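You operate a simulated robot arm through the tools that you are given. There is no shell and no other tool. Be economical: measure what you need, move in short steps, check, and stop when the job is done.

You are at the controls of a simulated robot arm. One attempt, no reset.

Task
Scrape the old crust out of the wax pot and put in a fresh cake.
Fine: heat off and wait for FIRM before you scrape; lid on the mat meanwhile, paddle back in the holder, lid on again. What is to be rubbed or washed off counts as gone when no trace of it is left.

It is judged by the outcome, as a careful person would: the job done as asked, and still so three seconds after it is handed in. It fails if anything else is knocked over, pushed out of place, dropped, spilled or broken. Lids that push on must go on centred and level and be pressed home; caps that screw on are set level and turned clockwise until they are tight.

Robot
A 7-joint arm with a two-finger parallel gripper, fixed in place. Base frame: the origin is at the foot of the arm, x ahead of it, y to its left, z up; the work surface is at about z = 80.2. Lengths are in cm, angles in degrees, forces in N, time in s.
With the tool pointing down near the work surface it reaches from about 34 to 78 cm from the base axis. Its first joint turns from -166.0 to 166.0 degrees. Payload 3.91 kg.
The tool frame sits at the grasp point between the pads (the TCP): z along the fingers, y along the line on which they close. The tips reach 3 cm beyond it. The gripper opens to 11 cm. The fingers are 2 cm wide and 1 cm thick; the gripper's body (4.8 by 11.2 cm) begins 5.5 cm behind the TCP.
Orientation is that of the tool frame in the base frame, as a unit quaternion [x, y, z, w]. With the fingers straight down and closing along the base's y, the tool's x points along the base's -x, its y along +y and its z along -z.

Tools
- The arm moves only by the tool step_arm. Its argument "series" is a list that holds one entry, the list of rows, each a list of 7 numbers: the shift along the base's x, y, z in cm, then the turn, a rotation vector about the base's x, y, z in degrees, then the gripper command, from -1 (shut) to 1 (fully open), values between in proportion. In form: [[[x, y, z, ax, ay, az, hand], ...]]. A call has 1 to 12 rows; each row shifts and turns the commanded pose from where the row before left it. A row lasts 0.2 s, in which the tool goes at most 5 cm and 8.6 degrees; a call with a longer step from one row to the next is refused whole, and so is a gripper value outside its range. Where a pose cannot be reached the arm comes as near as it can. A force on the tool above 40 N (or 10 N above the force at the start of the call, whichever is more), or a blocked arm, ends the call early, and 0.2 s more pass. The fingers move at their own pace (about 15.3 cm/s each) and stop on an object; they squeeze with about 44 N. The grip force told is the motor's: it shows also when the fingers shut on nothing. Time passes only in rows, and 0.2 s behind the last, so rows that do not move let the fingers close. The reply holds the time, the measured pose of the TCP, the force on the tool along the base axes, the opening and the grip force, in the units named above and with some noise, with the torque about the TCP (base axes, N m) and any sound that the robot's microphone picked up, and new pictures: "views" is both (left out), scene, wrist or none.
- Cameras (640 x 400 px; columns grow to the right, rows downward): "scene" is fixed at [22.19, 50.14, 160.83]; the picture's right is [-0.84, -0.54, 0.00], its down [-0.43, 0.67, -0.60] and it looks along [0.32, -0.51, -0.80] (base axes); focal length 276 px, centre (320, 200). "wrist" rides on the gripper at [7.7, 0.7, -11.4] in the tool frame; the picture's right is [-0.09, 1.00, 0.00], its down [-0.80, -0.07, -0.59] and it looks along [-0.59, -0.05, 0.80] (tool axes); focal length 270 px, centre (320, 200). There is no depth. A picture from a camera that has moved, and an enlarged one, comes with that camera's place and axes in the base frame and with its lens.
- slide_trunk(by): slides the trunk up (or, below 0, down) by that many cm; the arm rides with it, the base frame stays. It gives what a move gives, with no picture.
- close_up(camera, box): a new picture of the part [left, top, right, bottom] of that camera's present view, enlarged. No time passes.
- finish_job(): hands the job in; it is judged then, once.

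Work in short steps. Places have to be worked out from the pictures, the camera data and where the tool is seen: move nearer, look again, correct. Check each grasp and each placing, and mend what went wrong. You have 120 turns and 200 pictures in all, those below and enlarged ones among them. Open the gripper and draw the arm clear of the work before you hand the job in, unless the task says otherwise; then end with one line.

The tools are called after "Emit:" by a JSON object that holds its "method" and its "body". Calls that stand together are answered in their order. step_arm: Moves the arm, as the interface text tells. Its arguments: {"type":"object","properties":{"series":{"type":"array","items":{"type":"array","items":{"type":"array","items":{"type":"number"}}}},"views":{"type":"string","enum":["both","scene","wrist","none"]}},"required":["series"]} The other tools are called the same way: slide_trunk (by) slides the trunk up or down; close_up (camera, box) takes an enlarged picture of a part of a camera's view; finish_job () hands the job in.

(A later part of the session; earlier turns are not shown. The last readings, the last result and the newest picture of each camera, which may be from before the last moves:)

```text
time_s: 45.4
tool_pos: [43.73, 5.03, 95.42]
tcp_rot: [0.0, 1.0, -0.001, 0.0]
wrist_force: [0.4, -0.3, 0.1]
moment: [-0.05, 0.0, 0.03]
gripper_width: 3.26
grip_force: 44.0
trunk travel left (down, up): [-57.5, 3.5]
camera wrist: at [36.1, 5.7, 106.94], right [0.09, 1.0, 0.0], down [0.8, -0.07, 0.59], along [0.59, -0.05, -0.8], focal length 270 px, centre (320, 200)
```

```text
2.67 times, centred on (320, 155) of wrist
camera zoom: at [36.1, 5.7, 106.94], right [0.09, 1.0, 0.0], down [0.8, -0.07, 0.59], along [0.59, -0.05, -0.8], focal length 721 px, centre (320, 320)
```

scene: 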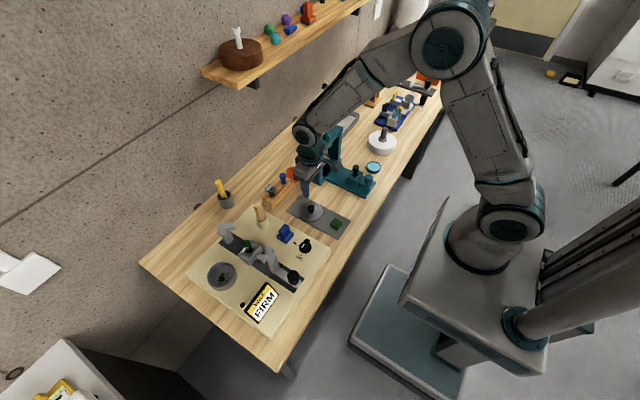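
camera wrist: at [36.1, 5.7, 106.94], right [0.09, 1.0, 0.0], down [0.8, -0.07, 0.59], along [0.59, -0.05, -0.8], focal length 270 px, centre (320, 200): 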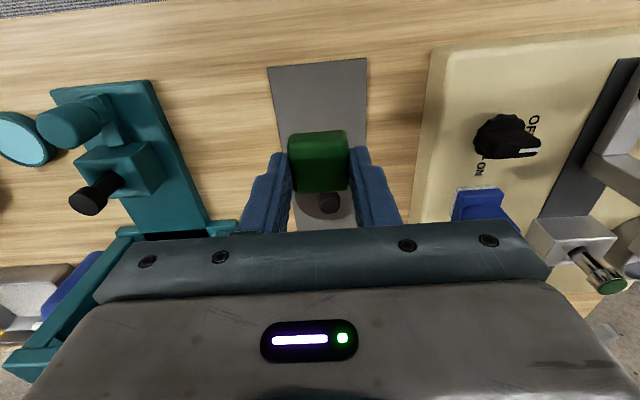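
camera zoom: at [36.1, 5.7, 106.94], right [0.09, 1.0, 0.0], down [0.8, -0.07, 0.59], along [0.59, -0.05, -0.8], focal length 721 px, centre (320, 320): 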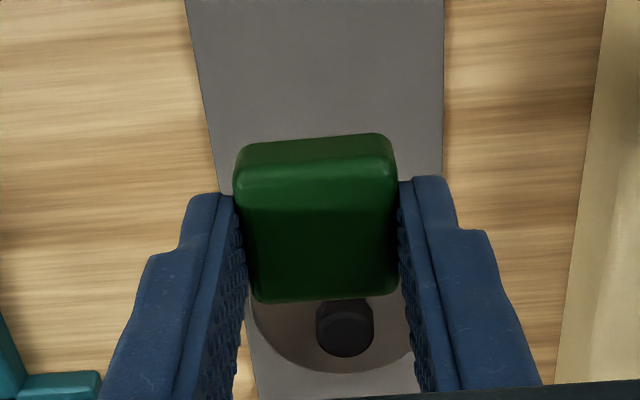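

The cake is held (3.26 cm). I carry it over to the pot.

Emit:
{"method": "step_arm", "body": {"series": [[[0, 0, 4, 0, 0, 0, -1], [1, 2, 4, 0, 0, 0, -1], [2, 4.1, 0, 0, 0, 0, -1], [2, 4.1, 0, 0, 0, 0, -1], [2, 4.1, 0, 0, 0, 0, -1], [2, 4.1, 0, 0, 0, 0, -1], [2, 4.1, 0, 0, 0, 0, -1], [2, 4.1, 0, 0, 0, 0, -1], [2, 4.1, 0, 0, 0, 0, -1], [1.75, 4.1, 0, 0, 0, 0, -1]]], "views": "none"}}

Emit:
{"method": "step_arm", "body": {"series": [[[0, 0, -3, 0, 0, 0, -1], [0, 0, -3, 0, 0, 0, -1], [0, 0, -2, 0, 0, 0, -1]]], "views": "wrist"}}

Emit:
{"method": "close_up", "body": {"camera": "wrist", "box": [230, 50, 410, 200]}}

Emit:
{"method": "close_up", "body": {"camera": "scene", "box": [180, 220, 260, 300]}}

```text
time_s: 47.6
tool_pos: [60.66, 40.28, 103.12]
tcp_rot: [0.0, 1.0, -0.002, -0.001]
wrist_force: [-0.4, -0.3, -0.2]
moment: [0.03, 0.01, -0.02]
gripper_width: 3.24
grip_force: 44.1
trunk travel left (down, up): [-57.5, 3.5]
```

```text
time_s: 48.4
tool_pos: [60.71, 39.9, 95.32]
tcp_rot: [0.001, 1.0, -0.001, 0.0]
wrist_force: [0.2, -0.3, 0.0]
moment: [0.05, 0.01, 0.02]
gripper_width: 3.26
grip_force: 44.2
trunk travel left (down, up): [-57.5, 3.5]
camera wrist: at [53.01, 40.62, 106.82], right [0.09, 1.0, 0.0], down [0.8, -0.07, 0.59], along [0.59, -0.05, -0.8], focal length 270 px, centre (320, 200)
```

wrist: 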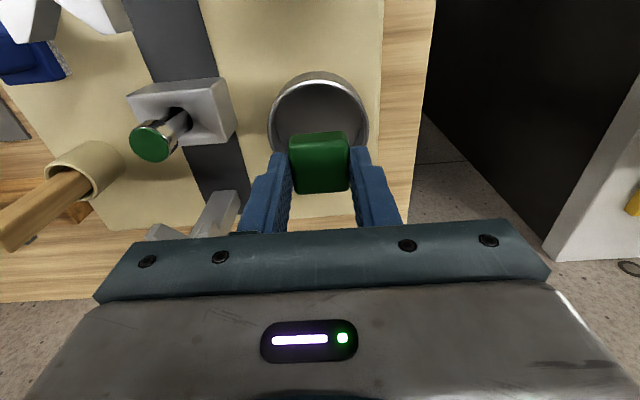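

```text
2.67 times, centred on (320, 125) of wrist
camera zoom: at [53.01, 40.62, 106.82], right [0.09, 1.0, 0.0], down [0.8, -0.07, 0.59], along [0.59, -0.05, -0.8], focal length 721 px, centre (320, 400)
```

zoom: 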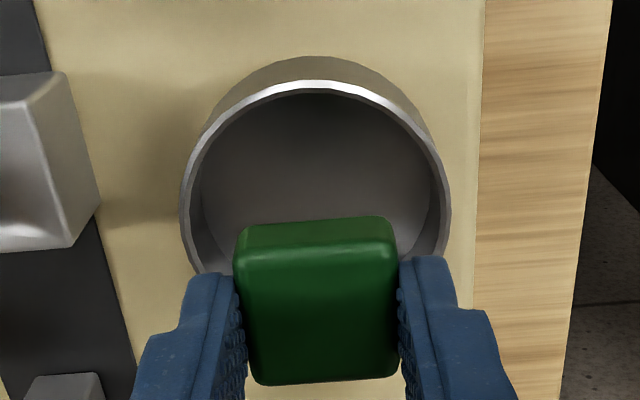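

```text
5.00 times, centred on (220, 260) of scene
camera zoom: at [22.19, 50.14, 160.83], right [-0.84, -0.54, 0.0], down [-0.43, 0.67, -0.6], along [0.32, -0.51, -0.8], focal length 1380 px, centre (820, -100)
```

zoom: 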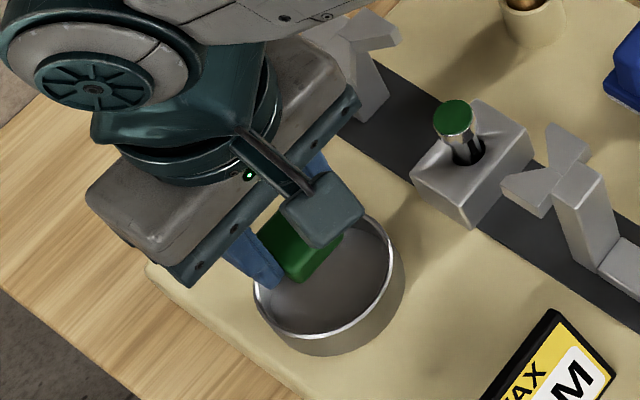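

Aligned over the pot. I lower the cake into it, slowly near the floor.

Emit:
{"method": "step_arm", "body": {"series": [[[-0.2, 0, -2.5, 0, 0, 0, -1], [0, 0, -2, 0, 0, 0, -1], [0, 0, -0.8, 0, 0, 0, -1], [0, 0, -0.3, 0, 0, 0, -1], [0, 0, -0.3, 0, 0, 0, -1]]], "views": "wrist"}}

Emit:
{"method": "close_up", "body": {"camera": "wrist", "box": [230, 50, 410, 200]}}

```text
time_s: 49.6
tool_pos: [60.56, 39.82, 89.43]
tcp_rot: [0.001, 1.0, -0.001, 0.001]
wrist_force: [-0.2, -0.8, -1.4]
moment: [0.02, 0.0, 0.0]
gripper_width: 3.23
grip_force: 44.0
trunk travel left (down, up): [-57.5, 3.5]
camera wrist: at [52.82, 40.6, 100.88], right [0.09, 1.0, 0.0], down [0.8, -0.07, 0.59], along [0.59, -0.05, -0.8], focal length 270 px, centre (320, 200)
```

wrist: 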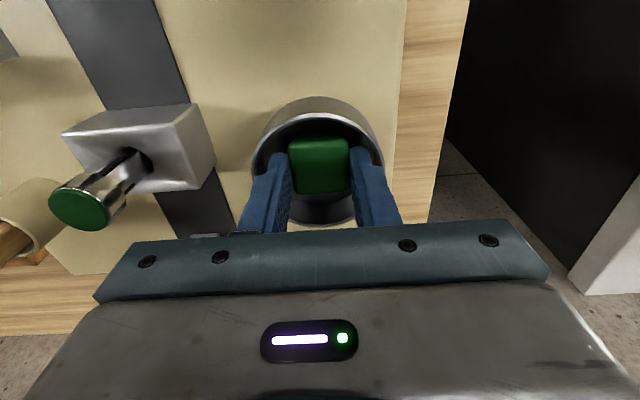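

```text
2.67 times, centred on (320, 125) of wrist
camera zoom: at [52.82, 40.6, 100.88], right [0.09, 1.0, 0.0], down [0.8, -0.07, 0.59], along [0.59, -0.05, -0.8], focal length 721 px, centre (320, 400)
```

zoom: 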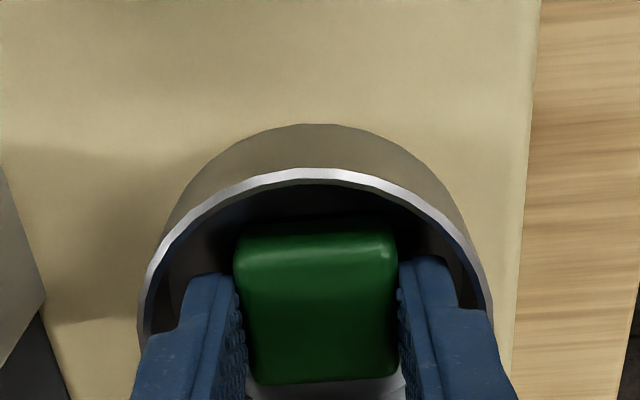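

Inside the rim with room on all sides. I continue down in small steps until contact.

Emit:
{"method": "step_arm", "body": {"series": [[[0, 0, -0.2, 0, 0, 0, -1], [0, 0, -0.2, 0, 0, 0, -1], [0, 0, -0.1, 0, 0, 0, -1]]], "views": "none"}}

```text
time_s: 50.4
tool_pos: [60.37, 40.0, 89.04]
tcp_rot: [0.0, 1.0, 0.0, 0.001]
wrist_force: [-0.7, -0.9, 3.4]
moment: [-0.05, 0.05, -0.01]
gripper_width: 3.24
grip_force: 43.8
trunk travel left (down, up): [-57.5, 3.5]
```

The cake touches the floor lightly. I open just a little (~4.4 cm) and lift straight out.

Emit:
{"method": "step_arm", "body": {"series": [[[0, 0, -0.1, 0, 0, 0, -1], [0, 0, 0, 0, 0, 0, -0.3], [0, 0, 0, 0, 0, 0, -0.22], [0, 0, 1, 0, 0, 0, -0.22], [0, 0, 3, 0, 0, 0, -0.22], [0, 0, 4.5, 0, 0, 0, -0.22], [0, 0, 4.5, 0, 0, 0, 0]]], "views": "wrist"}}

Emit:
{"method": "close_up", "body": {"camera": "scene", "box": [190, 240, 250, 300]}}

Emit:
{"method": "close_up", "body": {"camera": "wrist", "box": [250, 40, 390, 160]}}

```text
time_s: 52.0
tool_pos: [60.44, 39.99, 101.87]
tcp_rot: [0.0, 1.0, -0.001, 0.0]
wrist_force: [-0.4, 0.1, -0.3]
moment: [-0.02, 0.0, 0.0]
gripper_width: 5.5
grip_force: 0.1
trunk travel left (down, up): [-57.5, 3.5]
camera wrist: at [52.81, 40.64, 113.31], right [0.09, 1.0, 0.0], down [0.8, -0.07, 0.59], along [0.59, -0.05, -0.8], focal length 270 px, centre (320, 200)
```

wrist: 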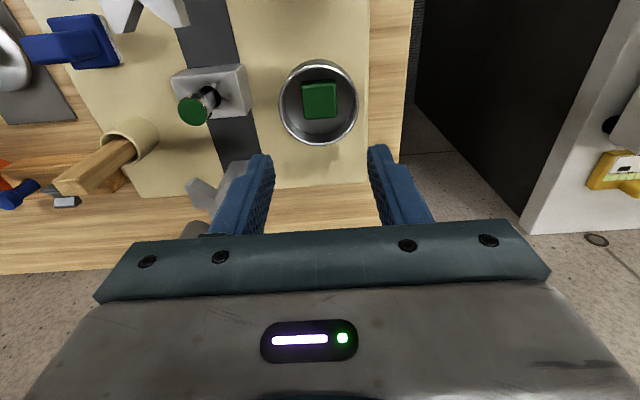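

```text
6.67 times, centred on (220, 270) of scene
camera zoom: at [22.19, 50.14, 160.83], right [-0.84, -0.54, 0.0], down [-0.43, 0.67, -0.6], along [0.32, -0.51, -0.8], focal length 1841 px, centre (987, -267)
```

zoom: 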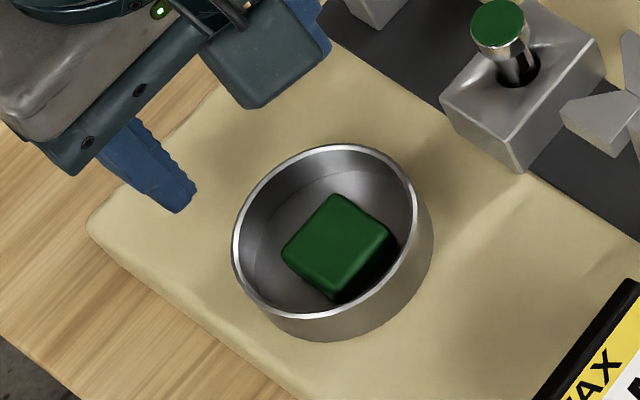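

```text
3.33 times, centred on (320, 100) of wrist
camera zoom: at [52.81, 40.64, 113.31], right [0.09, 1.0, 0.0], down [0.8, -0.07, 0.59], along [0.59, -0.05, -0.8], focal length 901 px, centre (320, 533)
```

zoom: 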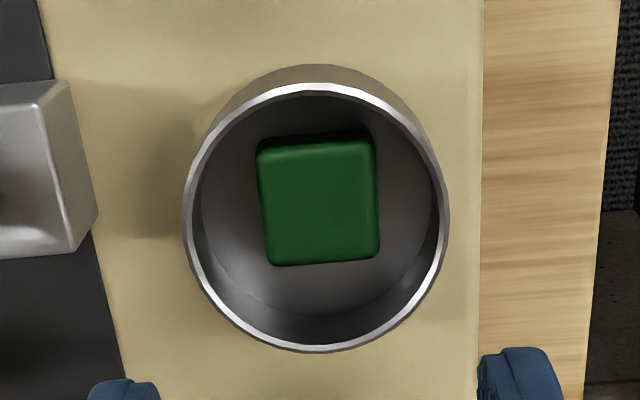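

The cake lies flat in the pot. Back to the lid at (53.5, 5.1) on the mat.

Emit:
{"method": "step_arm", "body": {"series": [[[0, 0, 3, 0, 0, 0, 0], [-0.8, -4.3, 0, 0, 0, 0, 0], [-0.9, -4.4, 0, 0, 0, 0, 0], [-0.9, -4.4, 0, 0, 0, 0, 0], [-0.9, -4.4, 0, 0, 0, 0, 0], [-0.9, -4.4, 0, 0, 0, 0, 0], [-0.9, -4.4, 0, 0, 0, 0, 0], [-0.9, -4.4, 0, 0, 0, 0, 0], [-0.8, -4.2, -2, 0, 0, 0, 0], [0, 0, -5, 0, 0, 0, 0]]], "views": "wrist"}}

Emit:
{"method": "close_up", "body": {"camera": "wrist", "box": [230, 40, 410, 190]}}

```text
time_s: 54.2
tool_pos: [53.49, 5.03, 97.77]
tcp_rot: [0.0, 1.0, 0.0, 0.0]
wrist_force: [0.3, 0.4, -0.4]
moment: [-0.02, 0.03, -0.02]
gripper_width: 5.49
grip_force: 0.0
trunk travel left (down, up): [-57.5, 3.5]
camera wrist: at [45.79, 5.65, 109.27], right [0.09, 1.0, 0.0], down [0.8, -0.07, 0.59], along [0.59, -0.05, -0.8], focal length 270 px, centre (320, 200)
```

wrist: 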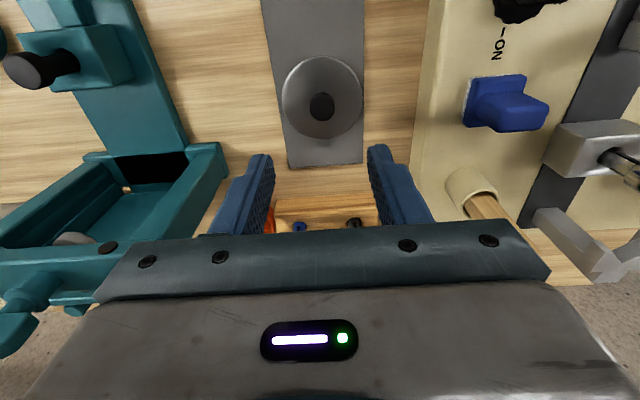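

```text
2.67 times, centred on (320, 115) of wrist
camera zoom: at [45.79, 5.65, 109.27], right [0.09, 1.0, 0.0], down [0.8, -0.07, 0.59], along [0.59, -0.05, -0.8], focal length 721 px, centre (320, 427)
```

zoom: 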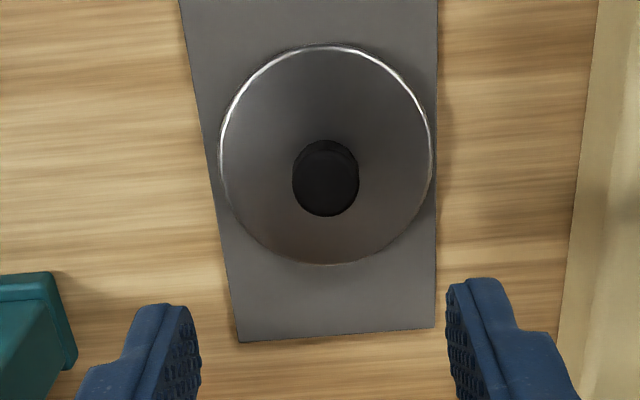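

The lid hasn't moved. I descend over the knob and grip it at the same relative spot as before.

Emit:
{"method": "step_arm", "body": {"series": [[[0, 0.1, -4.5, 0, 0, 0, 0], [0, 0, -4.5, 0, 0, 0, 0], [0, 0, -3, 0, 0, 0, 0], [0, 0, -0.8, 0, 0, 0, 0], [0, 0, 0, 0, 0, 0, -0.4], [0, 0, 0, 0, 0, 0, -1], [0, 0, 0, 0, 0, 0, -1]]], "views": "wrist"}}

Emit:
{"method": "close_up", "body": {"camera": "wrist", "box": [220, 80, 420, 240]}}

```text
time_s: 55.8
tool_pos: [53.33, 5.03, 84.97]
tcp_rot: [0.0, 1.0, -0.001, 0.0]
wrist_force: [0.7, 0.3, 0.0]
moment: [0.0, 0.01, 0.0]
gripper_width: 2.14
grip_force: 43.6
trunk travel left (down, up): [-57.5, 3.5]
camera wrist: at [45.73, 5.79, 96.44], right [0.09, 1.0, 0.0], down [0.8, -0.07, 0.59], along [0.59, -0.05, -0.8], focal length 270 px, centre (320, 200)
```

wrist: 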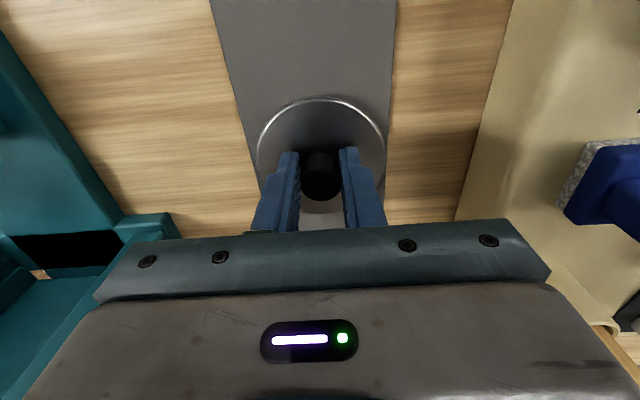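

```text
2.50 times, centred on (320, 160) of wrist
camera zoom: at [45.73, 5.79, 96.44], right [0.09, 1.0, 0.0], down [0.8, -0.07, 0.59], along [0.59, -0.05, -0.8], focal length 676 px, centre (320, 300)
```

zoom: 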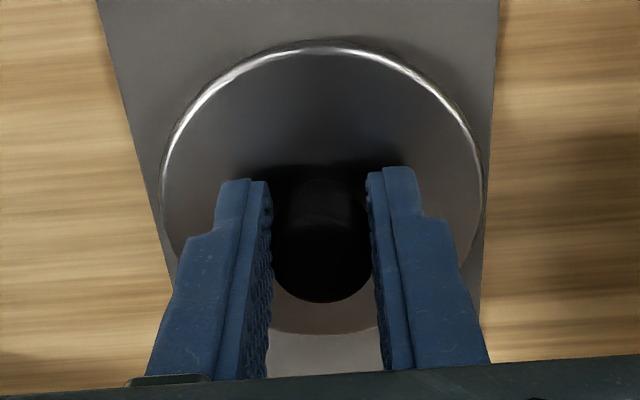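

Same grip picture as at first. I lift the lid and carry it back over the pot.

Emit:
{"method": "step_arm", "body": {"series": [[[0, 0, 0.6, 0, 0, 0, -1], [0, 0, 3, 0, 0, 0, -1], [0, 0, 5, 0, 0, 0, -1], [0, 0, 5, 0, 0, 0, -1], [0, 0, 5, 0, 0, 0, -1], [0.8, 4.3, 0, 0, 0, 0, -1], [0.9, 4.3, 0, 0, 0, 0, -1], [0.9, 4.4, 0, 0, 0, 0, -1], [0.9, 4.4, 0, 0, 0, 0, -1], [0.9, 4.4, 0, 0, 0, 0, -1], [0.9, 4.4, 0, 0, 0, 0, -1], [0.9, 4.4, 0, 0, 0, 0, -1]]], "views": "none"}}

Emit:
{"method": "step_arm", "body": {"series": [[[0.6, 4.25, 0, 0, 0, 0, -1], [0, 0, -4, 0, 0, 0, -1], [0, 0, 0, 0, 0, 0, -1]]], "views": "wrist"}}

Emit:
{"method": "close_up", "body": {"camera": "scene", "box": [180, 220, 260, 300]}}

```text
time_s: 58.4
tool_pos: [59.69, 35.93, 103.44]
tcp_rot: [0.0, 1.0, -0.001, -0.001]
wrist_force: [0.2, 0.1, -1.4]
moment: [-0.02, 0.0, 0.02]
gripper_width: 2.19
grip_force: 44.1
trunk travel left (down, up): [-57.5, 3.5]
```

```text
time_s: 59.2
tool_pos: [60.3, 39.93, 99.64]
tcp_rot: [0.0, 1.0, 0.0, -0.001]
wrist_force: [0.1, 0.0, -0.8]
moment: [0.01, -0.01, 0.04]
gripper_width: 2.15
grip_force: 44.2
trunk travel left (down, up): [-57.5, 3.5]
camera wrist: at [52.61, 40.55, 111.05], right [0.09, 1.0, 0.0], down [0.8, -0.07, 0.59], along [0.59, -0.05, -0.8], focal length 270 px, centre (320, 200)
```

wrist: 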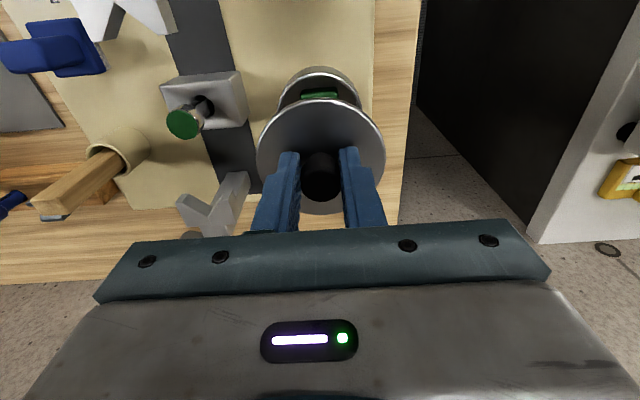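

```text
5.00 times, centred on (220, 260) of scene
camera zoom: at [22.19, 50.14, 160.83], right [-0.84, -0.54, 0.0], down [-0.43, 0.67, -0.6], along [0.32, -0.51, -0.8], focal length 1380 px, centre (820, -100)
```

zoom: 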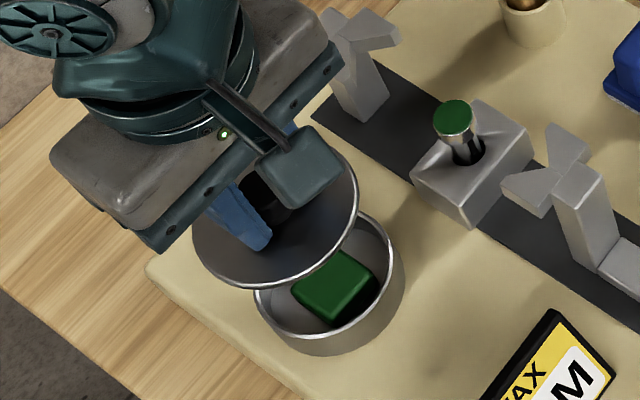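

Lined up. I lower to just above the rim and check centring.

Emit:
{"method": "step_arm", "body": {"series": [[[0, 0, -3, 0, 0, 0, -1], [0, -0.05, -2.5, 0, 0, 0, -1], [0, 0, -1, 0, 0, 0, -1], [0, 0, 0, 0, 0, 0, -1]]], "views": "wrist"}}

Emit:
{"method": "close_up", "body": {"camera": "wrist", "box": [220, 60, 420, 220]}}

Emit:
{"method": "close_up", "body": {"camera": "scene", "box": [190, 240, 250, 300]}}

```text
time_s: 60.2
tool_pos: [60.24, 39.96, 92.96]
tcp_rot: [-0.001, 1.0, 0.0, 0.0]
wrist_force: [-1.1, -0.4, -0.8]
moment: [-0.01, 0.01, -0.01]
gripper_width: 2.14
grip_force: 43.9
trunk travel left (down, up): [-57.5, 3.5]
camera wrist: at [52.61, 40.61, 104.52], right [0.09, 1.0, 0.0], down [0.8, -0.07, 0.59], along [0.59, -0.05, -0.8], focal length 270 px, centre (320, 200)
```

wrist: 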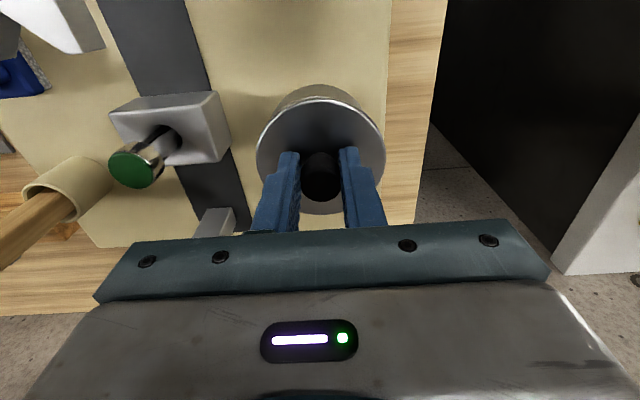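

```text
2.50 times, centred on (320, 140) of wrist
camera zoom: at [52.61, 40.61, 104.52], right [0.09, 1.0, 0.0], down [0.8, -0.07, 0.59], along [0.59, -0.05, -0.8], focal length 676 px, centre (320, 350)
```

zoom: 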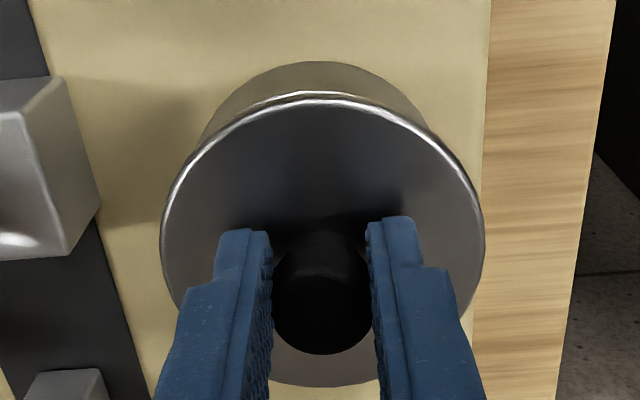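

```text
6.67 times, centred on (220, 270) of scene
camera zoom: at [22.19, 50.14, 160.83], right [-0.84, -0.54, 0.0], down [-0.43, 0.67, -0.6], along [0.32, -0.51, -0.8], focal length 1841 px, centre (987, -267)
```

zoom: 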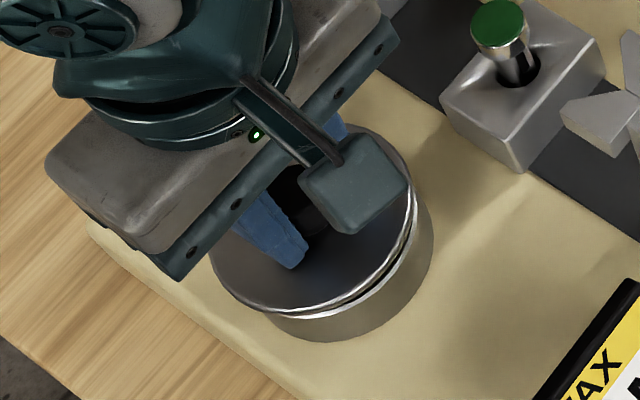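

Well centred, about 1 cm above seated. I lower in small steps to seat and press gently.

Emit:
{"method": "step_arm", "body": {"series": [[[0, 0, -0.4, 0, 0, 0, -1], [0, 0, -0.3, 0, 0, 0, -1], [0, 0, -0.3, 0, 0, 0, -1], [0, 0, -0.2, 0, 0, 0, -1]]], "views": "none"}}

```text
time_s: 61.2
tool_pos: [60.32, 39.95, 91.81]
tcp_rot: [0.0, 1.0, 0.0, 0.0]
wrist_force: [-0.4, 0.3, -0.8]
moment: [0.01, 0.05, -0.01]
gripper_width: 2.16
grip_force: 43.7
trunk travel left (down, up): [-57.5, 3.5]
```

Emit:
{"method": "step_arm", "body": {"series": [[[0, 0, -0.2, 0, 0, 0, -1], [0, 0, -0.2, 0, 0, 0, -1], [0, 0, 0, 0, 0, 0, -1]]], "views": "wrist"}}

Emit:
{"method": "close_up", "body": {"camera": "wrist", "box": [220, 60, 420, 220]}}

Emit:
{"method": "close_up", "body": {"camera": "scene", "box": [190, 240, 250, 300]}}

```text
time_s: 62.0
tool_pos: [60.26, 39.89, 91.75]
tcp_rot: [0.0, 1.0, 0.001, 0.002]
wrist_force: [0.1, -0.1, 17.3]
moment: [0.03, -0.01, 0.01]
gripper_width: 2.17
grip_force: 44.2
trunk travel left (down, up): [-57.5, 3.5]
camera wrist: at [52.55, 40.56, 103.23], right [0.09, 1.0, 0.0], down [0.8, -0.07, 0.6], along [0.6, -0.05, -0.8], focal length 270 px, centre (320, 200)
```

wrist: 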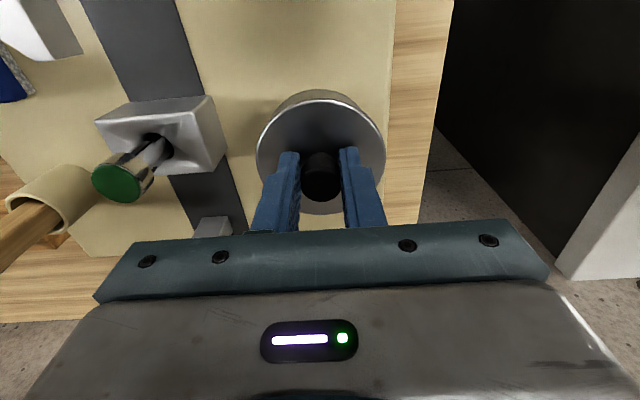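

```text
2.50 times, centred on (320, 140) of wrist
camera zoom: at [52.55, 40.56, 103.23], right [0.09, 1.0, 0.0], down [0.8, -0.07, 0.6], along [0.6, -0.05, -0.8], focal length 676 px, centre (320, 350)
```

zoom: 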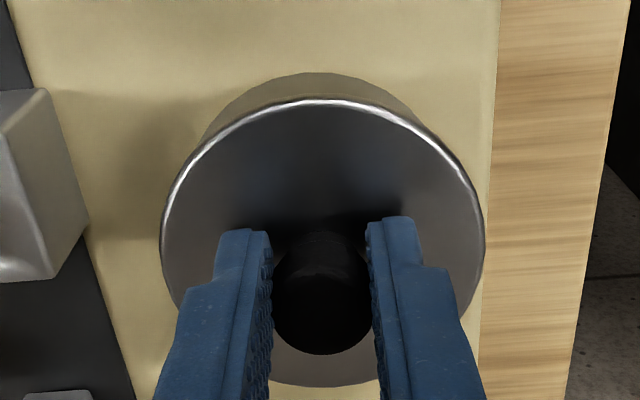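

```text
6.67 times, centred on (220, 270) of scene
camera zoom: at [22.19, 50.14, 160.83], right [-0.84, -0.54, 0.0], down [-0.43, 0.67, -0.6], along [0.32, -0.51, -0.8], focal length 1841 px, centre (987, -267)
```

zoom: 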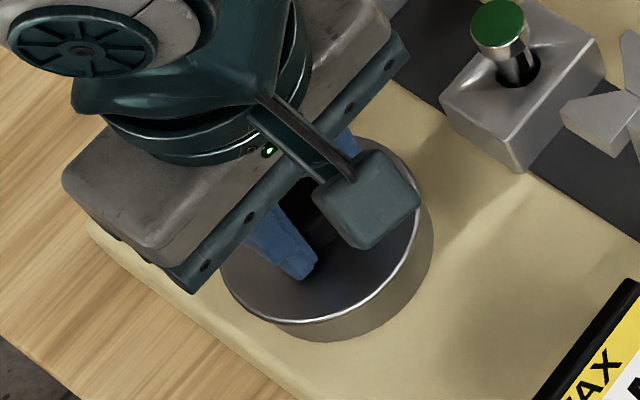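

Contact at the predicted seated height, no gap visible. A slightly firmer press, then relax, release and rise.

Emit:
{"method": "step_arm", "body": {"series": [[[0, 0, -0.15, 0, 0, 0, -1], [0, 0, 0, 0, 0, 0, -1], [0, 0, 0.4, 0, 0, 0, -1], [0, 0, 0, 0, 0, 0, -0.2], [0, 0, 0, 0, 0, 0, 0], [0, 0, 3, 0, 0, 0, 0], [0, 0, 4.5, 0, 0, 0, 0], [0, 0, 4.5, 0, 0, 0, 0], [-4, -2, 2, 0, 0, 0, 0], [-4, -2, 2, 0, 0, 0, 0]]], "views": "both"}}

Emit:
{"method": "close_up", "body": {"camera": "scene", "box": [180, 170, 340, 330]}}

Emit:
{"method": "close_up", "body": {"camera": "scene", "box": [195, 245, 245, 295]}}

```text
time_s: 64.2
tool_pos: [52.12, 35.99, 107.78]
tcp_rot: [0.0, 1.0, 0.0, 0.0]
wrist_force: [-0.3, 0.4, 0.6]
moment: [-0.01, -0.01, 0.01]
gripper_width: 5.49
grip_force: 0.1
trunk travel left (down, up): [-57.5, 3.5]
camera wrist: at [44.48, 36.61, 119.32], right [0.09, 1.0, 0.0], down [0.8, -0.07, 0.6], along [0.59, -0.05, -0.8], focal length 270 px, centre (320, 200)
```

scene: 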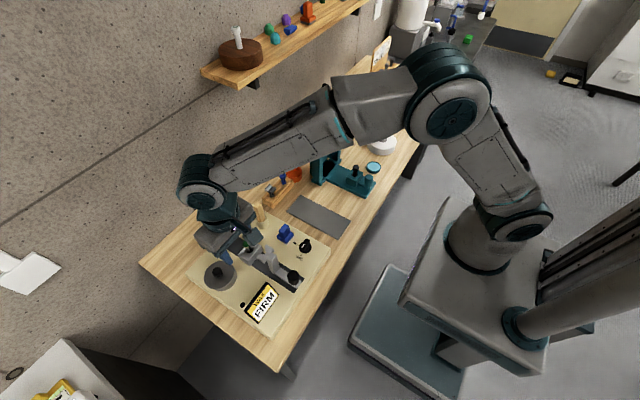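
wrist: 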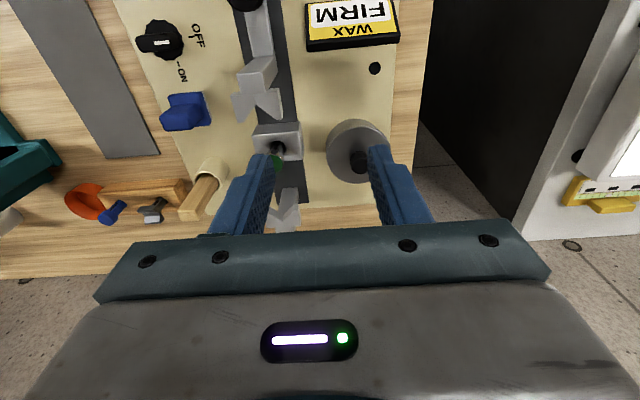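

```text
2.50 times, centred on (260, 250) of scene
camera zoom: at [22.19, 50.14, 160.83], right [-0.84, -0.54, 0.0], down [-0.43, 0.67, -0.6], along [0.32, -0.51, -0.8], focal length 690 px, centre (470, 75)
```

zoom: 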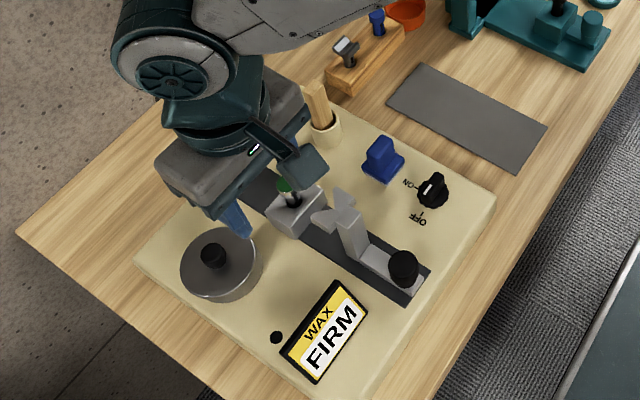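

```text
8.00 times, centred on (220, 270) of scene
camera zoom: at [22.19, 50.14, 160.83], right [-0.84, -0.54, 0.0], down [-0.43, 0.67, -0.6], along [0.32, -0.51, -0.8], focal length 2209 px, centre (1120, -360)
```

zoom: 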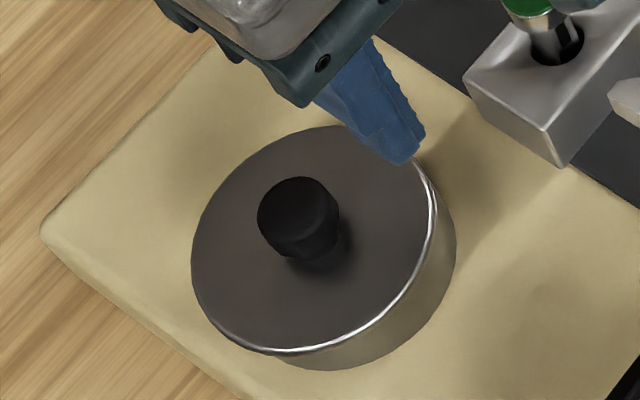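

The lid looks seated; I verify centring with the same close-up box used before opening, with the arm moved further clear.

Emit:
{"method": "step_arm", "body": {"series": [[[-4, -2.5, 1, 0, 0, 0, 0], [-3, -4, 0, 0, 0, 0, 0], [-1, -4, 0, 0, 0, 0, 0]]], "views": "wrist"}}

Emit:
{"method": "close_up", "body": {"camera": "scene", "box": [180, 210, 300, 310]}}

```text
time_s: 65.0
tool_pos: [44.25, 25.24, 108.76]
tcp_rot: [-0.001, 1.0, 0.0, 0.0]
wrist_force: [0.6, -0.6, -0.2]
moment: [-0.01, 0.02, -0.04]
gripper_width: 5.5
grip_force: 0.2
trunk travel left (down, up): [-57.5, 3.5]
camera wrist: at [36.54, 26.01, 120.24], right [0.09, 1.0, 0.0], down [0.8, -0.07, 0.59], along [0.59, -0.05, -0.8], focal length 270 px, centre (320, 200)
```

wrist: 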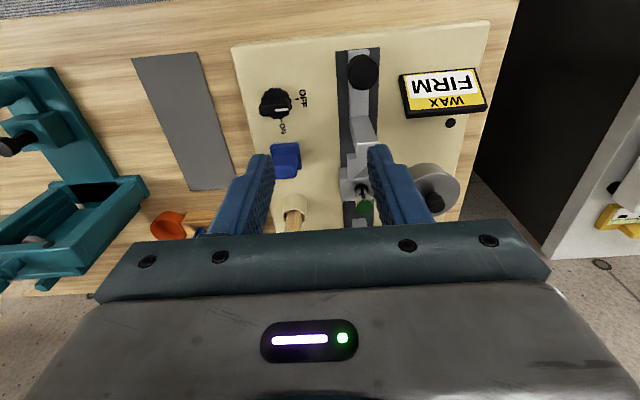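

```text
4.00 times, centred on (240, 260) of scene
camera zoom: at [22.19, 50.14, 160.83], right [-0.84, -0.54, 0.0], down [-0.43, 0.67, -0.6], along [0.32, -0.51, -0.8], focal length 1104 px, centre (640, -40)
```

zoom: 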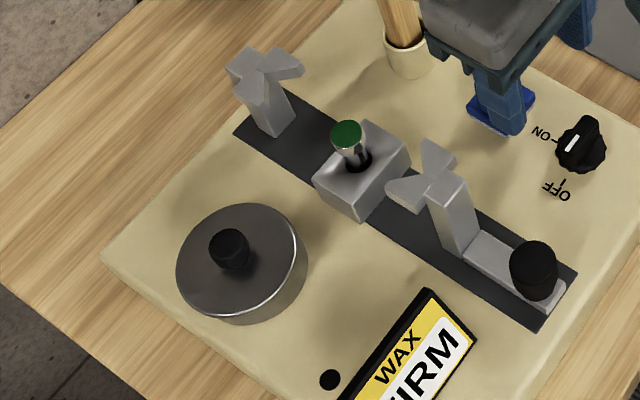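

Compared to the original picture the lid seems offset by about 3–4 mm. I check from directly above, in the same pose used before opening.

Emit:
{"method": "step_arm", "body": {"series": [[[3, 4, 0, 0, 0, 0, 0], [3, 4, 0, 0, 0, 0, 0], [3, 3.5, -1, 0, 0, 0, 0], [3, 2, -2, 0, 0, 0, 0], [3.27, 1.15, -3, 0, 0, 0, 0], [0, 0, -2.5, 0, 0, 0, 0], [0, 0, 0, 0, 0, 0, 0]]], "views": "wrist"}}

Emit:
{"method": "close_up", "body": {"camera": "wrist", "box": [220, 60, 420, 220]}}

Emit:
{"method": "close_up", "body": {"camera": "wrist", "box": [270, 60, 370, 140]}}

```text
time_s: 66.6
tool_pos: [59.58, 40.16, 100.18]
tcp_rot: [-0.001, 1.0, 0.0, -0.001]
wrist_force: [-0.4, 0.4, -0.4]
moment: [0.02, 0.01, -0.04]
gripper_width: 5.5
grip_force: 0.0
trunk travel left (down, up): [-57.5, 3.5]
camera wrist: at [51.88, 40.8, 111.68], right [0.09, 1.0, 0.0], down [0.8, -0.07, 0.59], along [0.59, -0.05, -0.8], focal length 270 px, centre (320, 200)
```

wrist: 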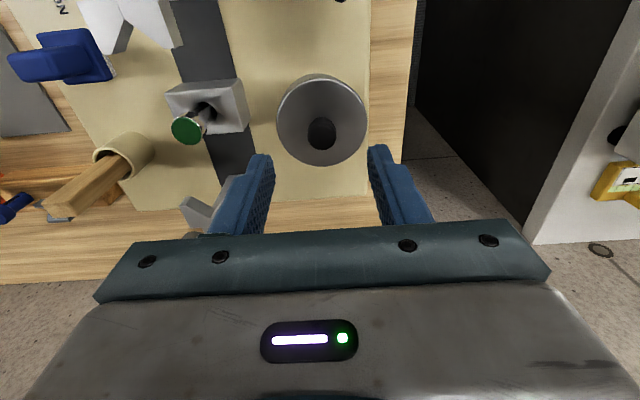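

```text
2.50 times, centred on (320, 140) of wrist
camera zoom: at [51.88, 40.8, 111.68], right [0.09, 1.0, 0.0], down [0.8, -0.07, 0.59], along [0.59, -0.05, -0.8], focal length 676 px, centre (320, 350)
```

zoom: 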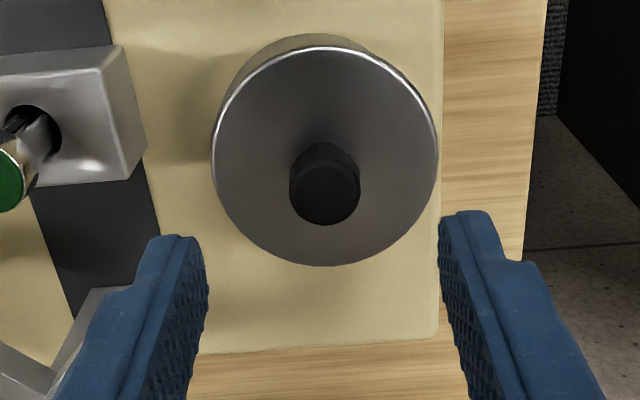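

```text
5.00 times, centred on (320, 100) of wrist
camera zoom: at [51.88, 40.8, 111.68], right [0.09, 1.0, 0.0], down [0.8, -0.07, 0.59], along [0.59, -0.05, -0.8], focal length 1351 px, centre (320, 700)
```

zoom: 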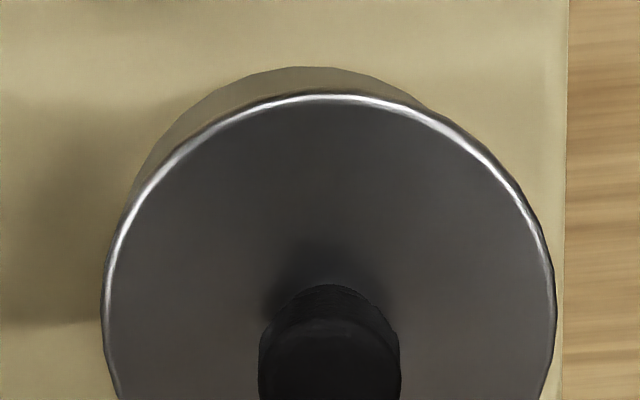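

Both views agree: the lid sits about +0.4 cm in y (and ~+0.15 in x) off the pot's axis. I re-grip it to correct; first straddle the knob at (60.4, 40.25).

Emit:
{"method": "step_arm", "body": {"series": [[[0.8, 0.1, -3, 0, 0, 0, 0], [0, 0, -3, 0, 0, 0, 0], [0, 0, -2.4, 0, 0, 0, 0], [0, 0, 0, 0, 0, 0, -0.3], [0, 0, 0, 0, 0, 0, -0.5]]], "views": "wrist"}}

Emit:
{"method": "close_up", "body": {"camera": "wrist", "box": [220, 80, 420, 240]}}

```text
time_s: 67.8
tool_pos: [60.43, 40.15, 91.78]
tcp_rot: [0.001, 1.0, -0.001, 0.0]
wrist_force: [0.0, 0.7, 0.8]
moment: [0.03, 0.01, 0.04]
gripper_width: 2.75
grip_force: 0.1
trunk travel left (down, up): [-57.5, 3.5]
camera wrist: at [52.65, 40.92, 103.21], right [0.09, 1.0, 0.0], down [0.8, -0.07, 0.59], along [0.59, -0.05, -0.8], focal length 270 px, centre (320, 200)
```

wrist: 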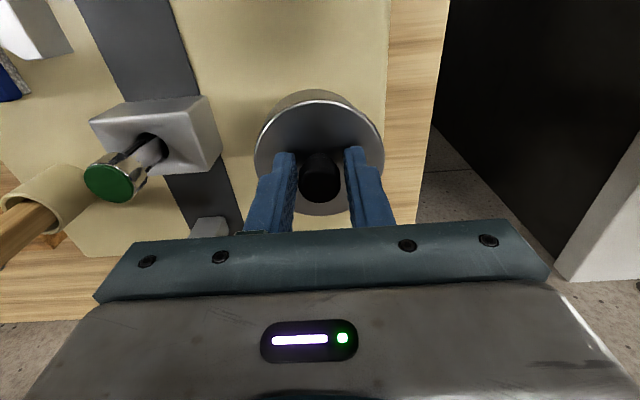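

```text
2.50 times, centred on (320, 160) of wrist
camera zoom: at [52.65, 40.92, 103.21], right [0.09, 1.0, 0.0], down [0.8, -0.07, 0.59], along [0.59, -0.05, -0.8], focal length 676 px, centre (320, 300)
```

zoom: 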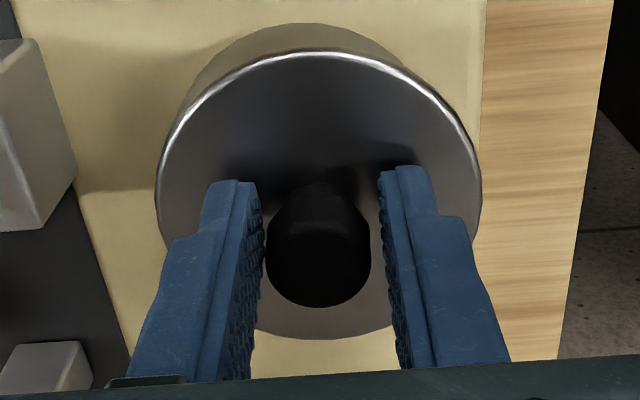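

The pot wall shows more on the left, confirming the +y offset. I close, lift 1.2 cm, shift (-0.12, -0.38), and look before lowering.

Emit:
{"method": "step_arm", "body": {"series": [[[0, 0, 0, 0, 0, 0, -1], [0, 0, 0, 0, 0, 0, -1], [0, 0, 0.4, 0, 0, 0, -1], [0, 0, 0.4, 0, 0, 0, -1], [-0.12, -0.38, 0, 0, 0, 0, -1], [0, 0, 0, 0, 0, 0, -1]]], "views": "wrist"}}

Emit:
{"method": "close_up", "body": {"camera": "wrist", "box": [220, 80, 420, 240]}}

Emit:
{"method": "close_up", "body": {"camera": "scene", "box": [190, 240, 250, 300]}}

```text
time_s: 69.2
tool_pos: [60.2, 39.8, 92.71]
tcp_rot: [0.0, 1.0, 0.001, 0.0]
wrist_force: [-0.8, -1.2, -0.2]
moment: [0.02, 0.04, -0.01]
gripper_width: 2.17
grip_force: 44.3
trunk travel left (down, up): [-57.5, 3.5]
camera wrist: at [52.55, 40.48, 104.08], right [0.09, 1.0, 0.0], down [0.8, -0.07, 0.59], along [0.59, -0.05, -0.8], focal length 270 px, centre (320, 200)
```

wrist: 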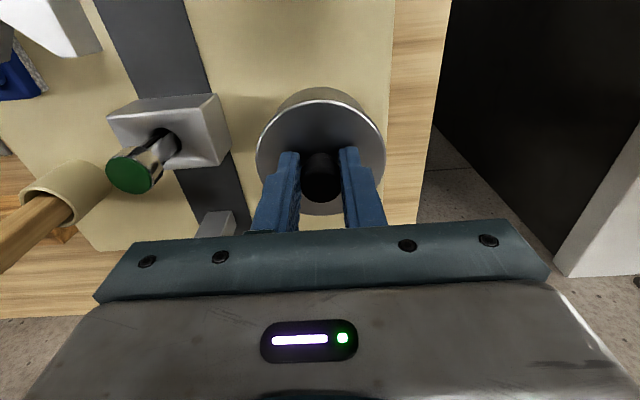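

```text
2.50 times, centred on (320, 160) of wrist
camera zoom: at [52.55, 40.48, 104.08], right [0.09, 1.0, 0.0], down [0.8, -0.07, 0.59], along [0.59, -0.05, -0.8], focal length 676 px, centre (320, 300)
```

zoom: 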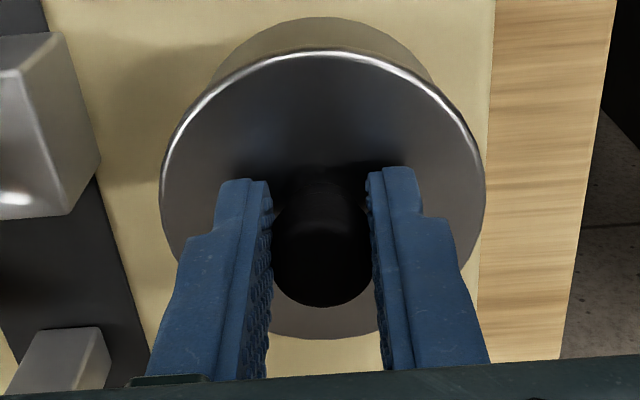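

```text
6.67 times, centred on (220, 270) of scene
camera zoom: at [22.19, 50.14, 160.83], right [-0.84, -0.54, 0.0], down [-0.43, 0.67, -0.6], along [0.32, -0.51, -0.8], focal length 1841 px, centre (987, -267)
```

zoom: 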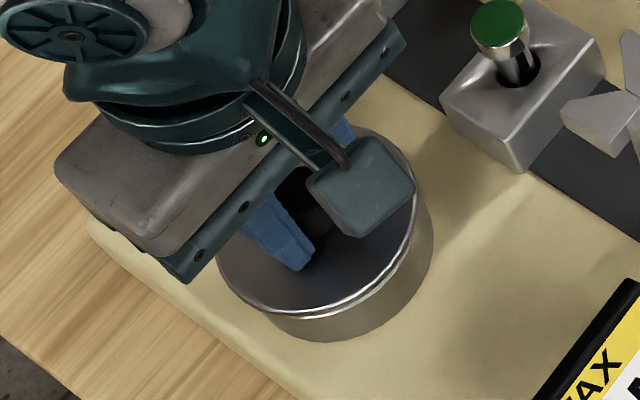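

Now the wall shows evenly around the lid. I nudge y −0.05 and lower to contact without releasing yet.

Emit:
{"method": "step_arm", "body": {"series": [[[0, -0.05, -0.4, 0, 0, 0, -1], [0, 0, -0.3, 0, 0, 0, -1], [0, 0, -0.2, 0, 0, 0, -1], [0, 0, 0, 0, 0, 0, -1]]], "views": "none"}}

```text
time_s: 70.2
tool_pos: [60.32, 39.64, 91.7]
tcp_rot: [0.001, 1.0, -0.001, 0.0]
wrist_force: [1.0, 0.9, -1.0]
moment: [-0.01, -0.04, 0.01]
gripper_width: 2.18
grip_force: 44.6
trunk travel left (down, up): [-57.5, 3.5]
```

Emit:
{"method": "step_arm", "body": {"series": [[[0, 0, -0.15, 0, 0, 0, -1], [0, 0, -0.15, 0, 0, 0, -1], [0, 0, 0, 0, 0, 0, -1]]], "views": "wrist"}}

Emit:
{"method": "close_up", "body": {"camera": "wrist", "box": [220, 80, 420, 240]}}

```text
time_s: 71.0
tool_pos: [60.14, 39.72, 91.72]
tcp_rot: [0.0, 1.0, 0.001, 0.002]
wrist_force: [1.1, 0.3, 15.1]
moment: [0.05, 0.02, 0.01]
gripper_width: 2.17
grip_force: 43.9
trunk travel left (down, up): [-57.5, 3.5]
camera wrist: at [52.54, 40.38, 103.14], right [0.09, 1.0, 0.0], down [0.8, -0.07, 0.6], along [0.59, -0.05, -0.8], focal length 270 px, centre (320, 200)
```

wrist: 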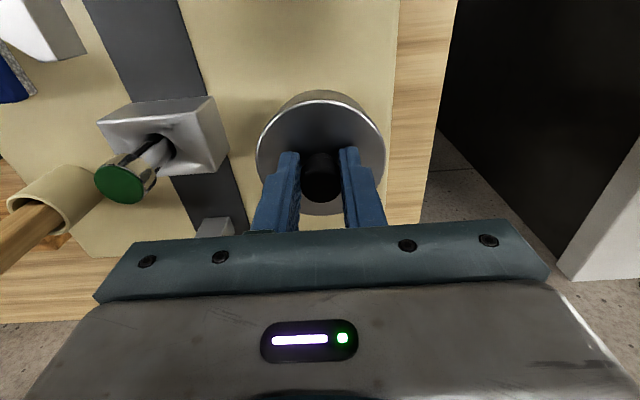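

```text
2.50 times, centred on (320, 160) of wrist
camera zoom: at [52.54, 40.38, 103.14], right [0.09, 1.0, 0.0], down [0.8, -0.07, 0.6], along [0.59, -0.05, -0.8], focal length 676 px, centre (320, 300)
```

zoom: 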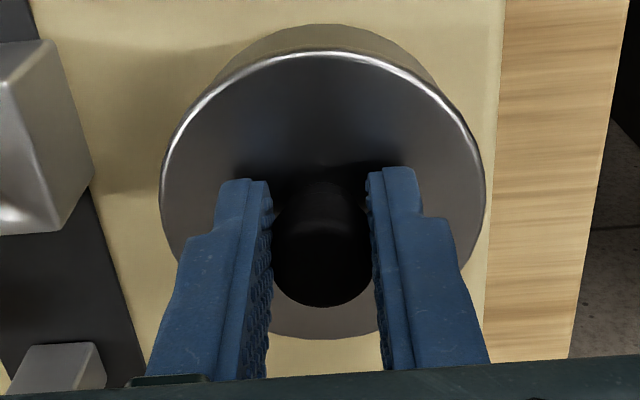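

Now it matches the original picture. I press firmly, ease back just to light contact, and open gradually.

Emit:
{"method": "step_arm", "body": {"series": [[[0, 0, -0.12, 0, 0, 0, -1], [0, 0, 0, 0, 0, 0, -1], [0, 0, 0.25, 0, 0, 0, -1], [0, 0, 0, 0, 0, 0, -0.55], [0, 0, 0, 0, 0, 0, -0.45], [0, 0, 0, 0, 0, 0, -0.2]]], "views": "wrist"}}

Emit:
{"method": "close_up", "body": {"camera": "wrist", "box": [220, 80, 420, 240]}}

```text
time_s: 72.4
tool_pos: [60.15, 39.71, 91.54]
tcp_rot: [-0.001, 1.0, -0.001, 0.0]
wrist_force: [0.0, -1.0, 0.3]
moment: [0.0, 0.03, 0.03]
gripper_width: 4.4
grip_force: 0.0
trunk travel left (down, up): [-57.5, 3.5]
camera wrist: at [52.56, 40.42, 103.05], right [0.09, 1.0, 0.0], down [0.8, -0.07, 0.59], along [0.59, -0.05, -0.8], focal length 270 px, centre (320, 200)
```

wrist: 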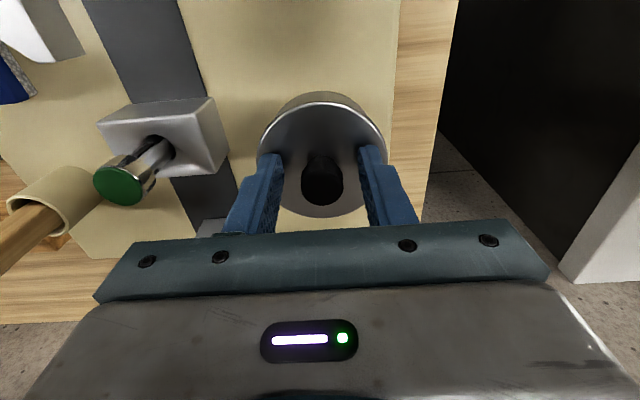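

```text
2.50 times, centred on (320, 160) of wrist
camera zoom: at [52.56, 40.42, 103.05], right [0.09, 1.0, 0.0], down [0.8, -0.07, 0.59], along [0.59, -0.05, -0.8], focal length 676 px, centre (320, 300)
```

zoom: 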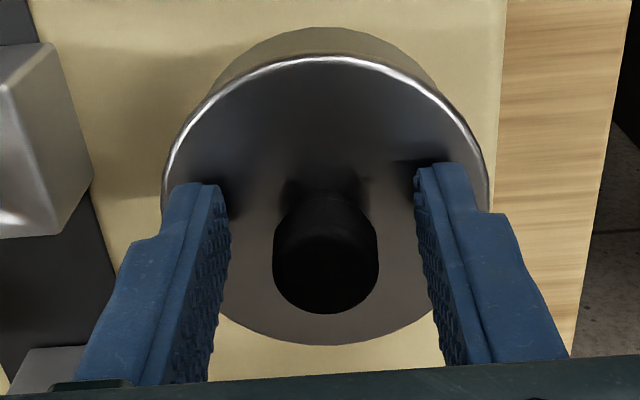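

Released with no shift. I rise to the comparison pose and check again.

Emit:
{"method": "step_arm", "body": {"series": [[[0, 0, 3, 0, 0, 0, -0.1], [-0.6, 0.2, 4.5, 0, 0, 0, 0], [0, 0, 1.1, 0, 0, 0, 0], [0, 0, 0, 0, 0, 0, 0]]], "views": "wrist"}}

Emit:
{"method": "close_up", "body": {"camera": "wrist", "box": [220, 60, 420, 220]}}

Emit:
{"method": "close_up", "body": {"camera": "wrist", "box": [270, 60, 370, 140]}}

Emit:
{"method": "close_up", "body": {"camera": "scene", "box": [180, 210, 300, 310]}}

```text
time_s: 73.4
tool_pos: [59.61, 39.93, 100.23]
tcp_rot: [0.0, 1.0, -0.001, 0.0]
wrist_force: [-0.4, 0.9, 0.6]
moment: [-0.01, 0.0, 0.02]
gripper_width: 5.5
grip_force: 0.1
trunk travel left (down, up): [-57.5, 3.5]
camera wrist: at [51.98, 40.63, 111.7], right [0.09, 1.0, 0.0], down [0.8, -0.07, 0.59], along [0.59, -0.05, -0.8], focal length 270 px, centre (320, 200)
```

wrist: 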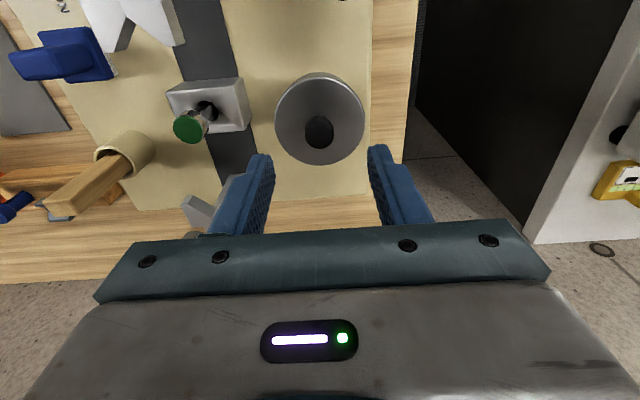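

```text
2.50 times, centred on (320, 140) of wrist
camera zoom: at [51.98, 40.63, 111.7], right [0.09, 1.0, 0.0], down [0.8, -0.07, 0.59], along [0.59, -0.05, -0.8], focal length 676 px, centre (320, 350)
```

zoom: 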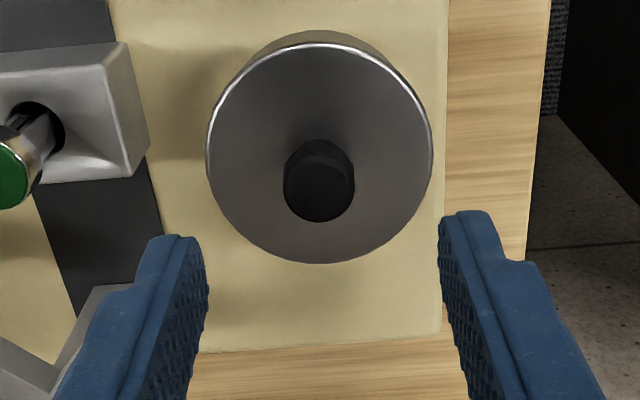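

```text
5.00 times, centred on (320, 100) of wrist
camera zoom: at [51.98, 40.63, 111.7], right [0.09, 1.0, 0.0], down [0.8, -0.07, 0.59], along [0.59, -0.05, -0.8], focal length 1351 px, centre (320, 700)
```

zoom: 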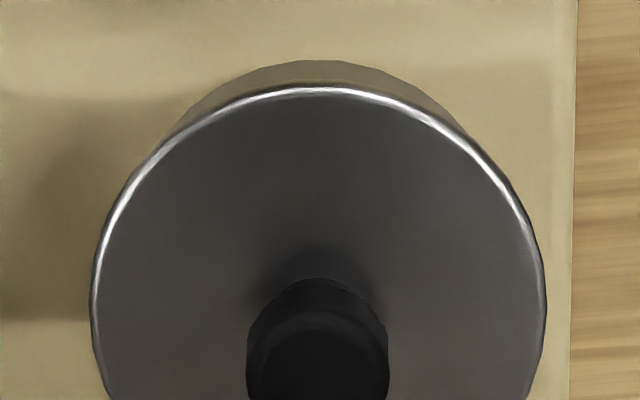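

```text
4.00 times, centred on (240, 260) of scene
camera zoom: at [22.19, 50.14, 160.83], right [-0.84, -0.54, 0.0], down [-0.43, 0.67, -0.6], along [0.32, -0.51, -0.8], focal length 1104 px, centre (640, -40)
```

zoom: 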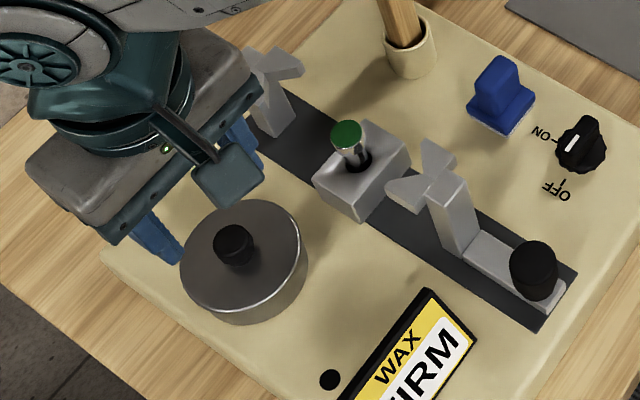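

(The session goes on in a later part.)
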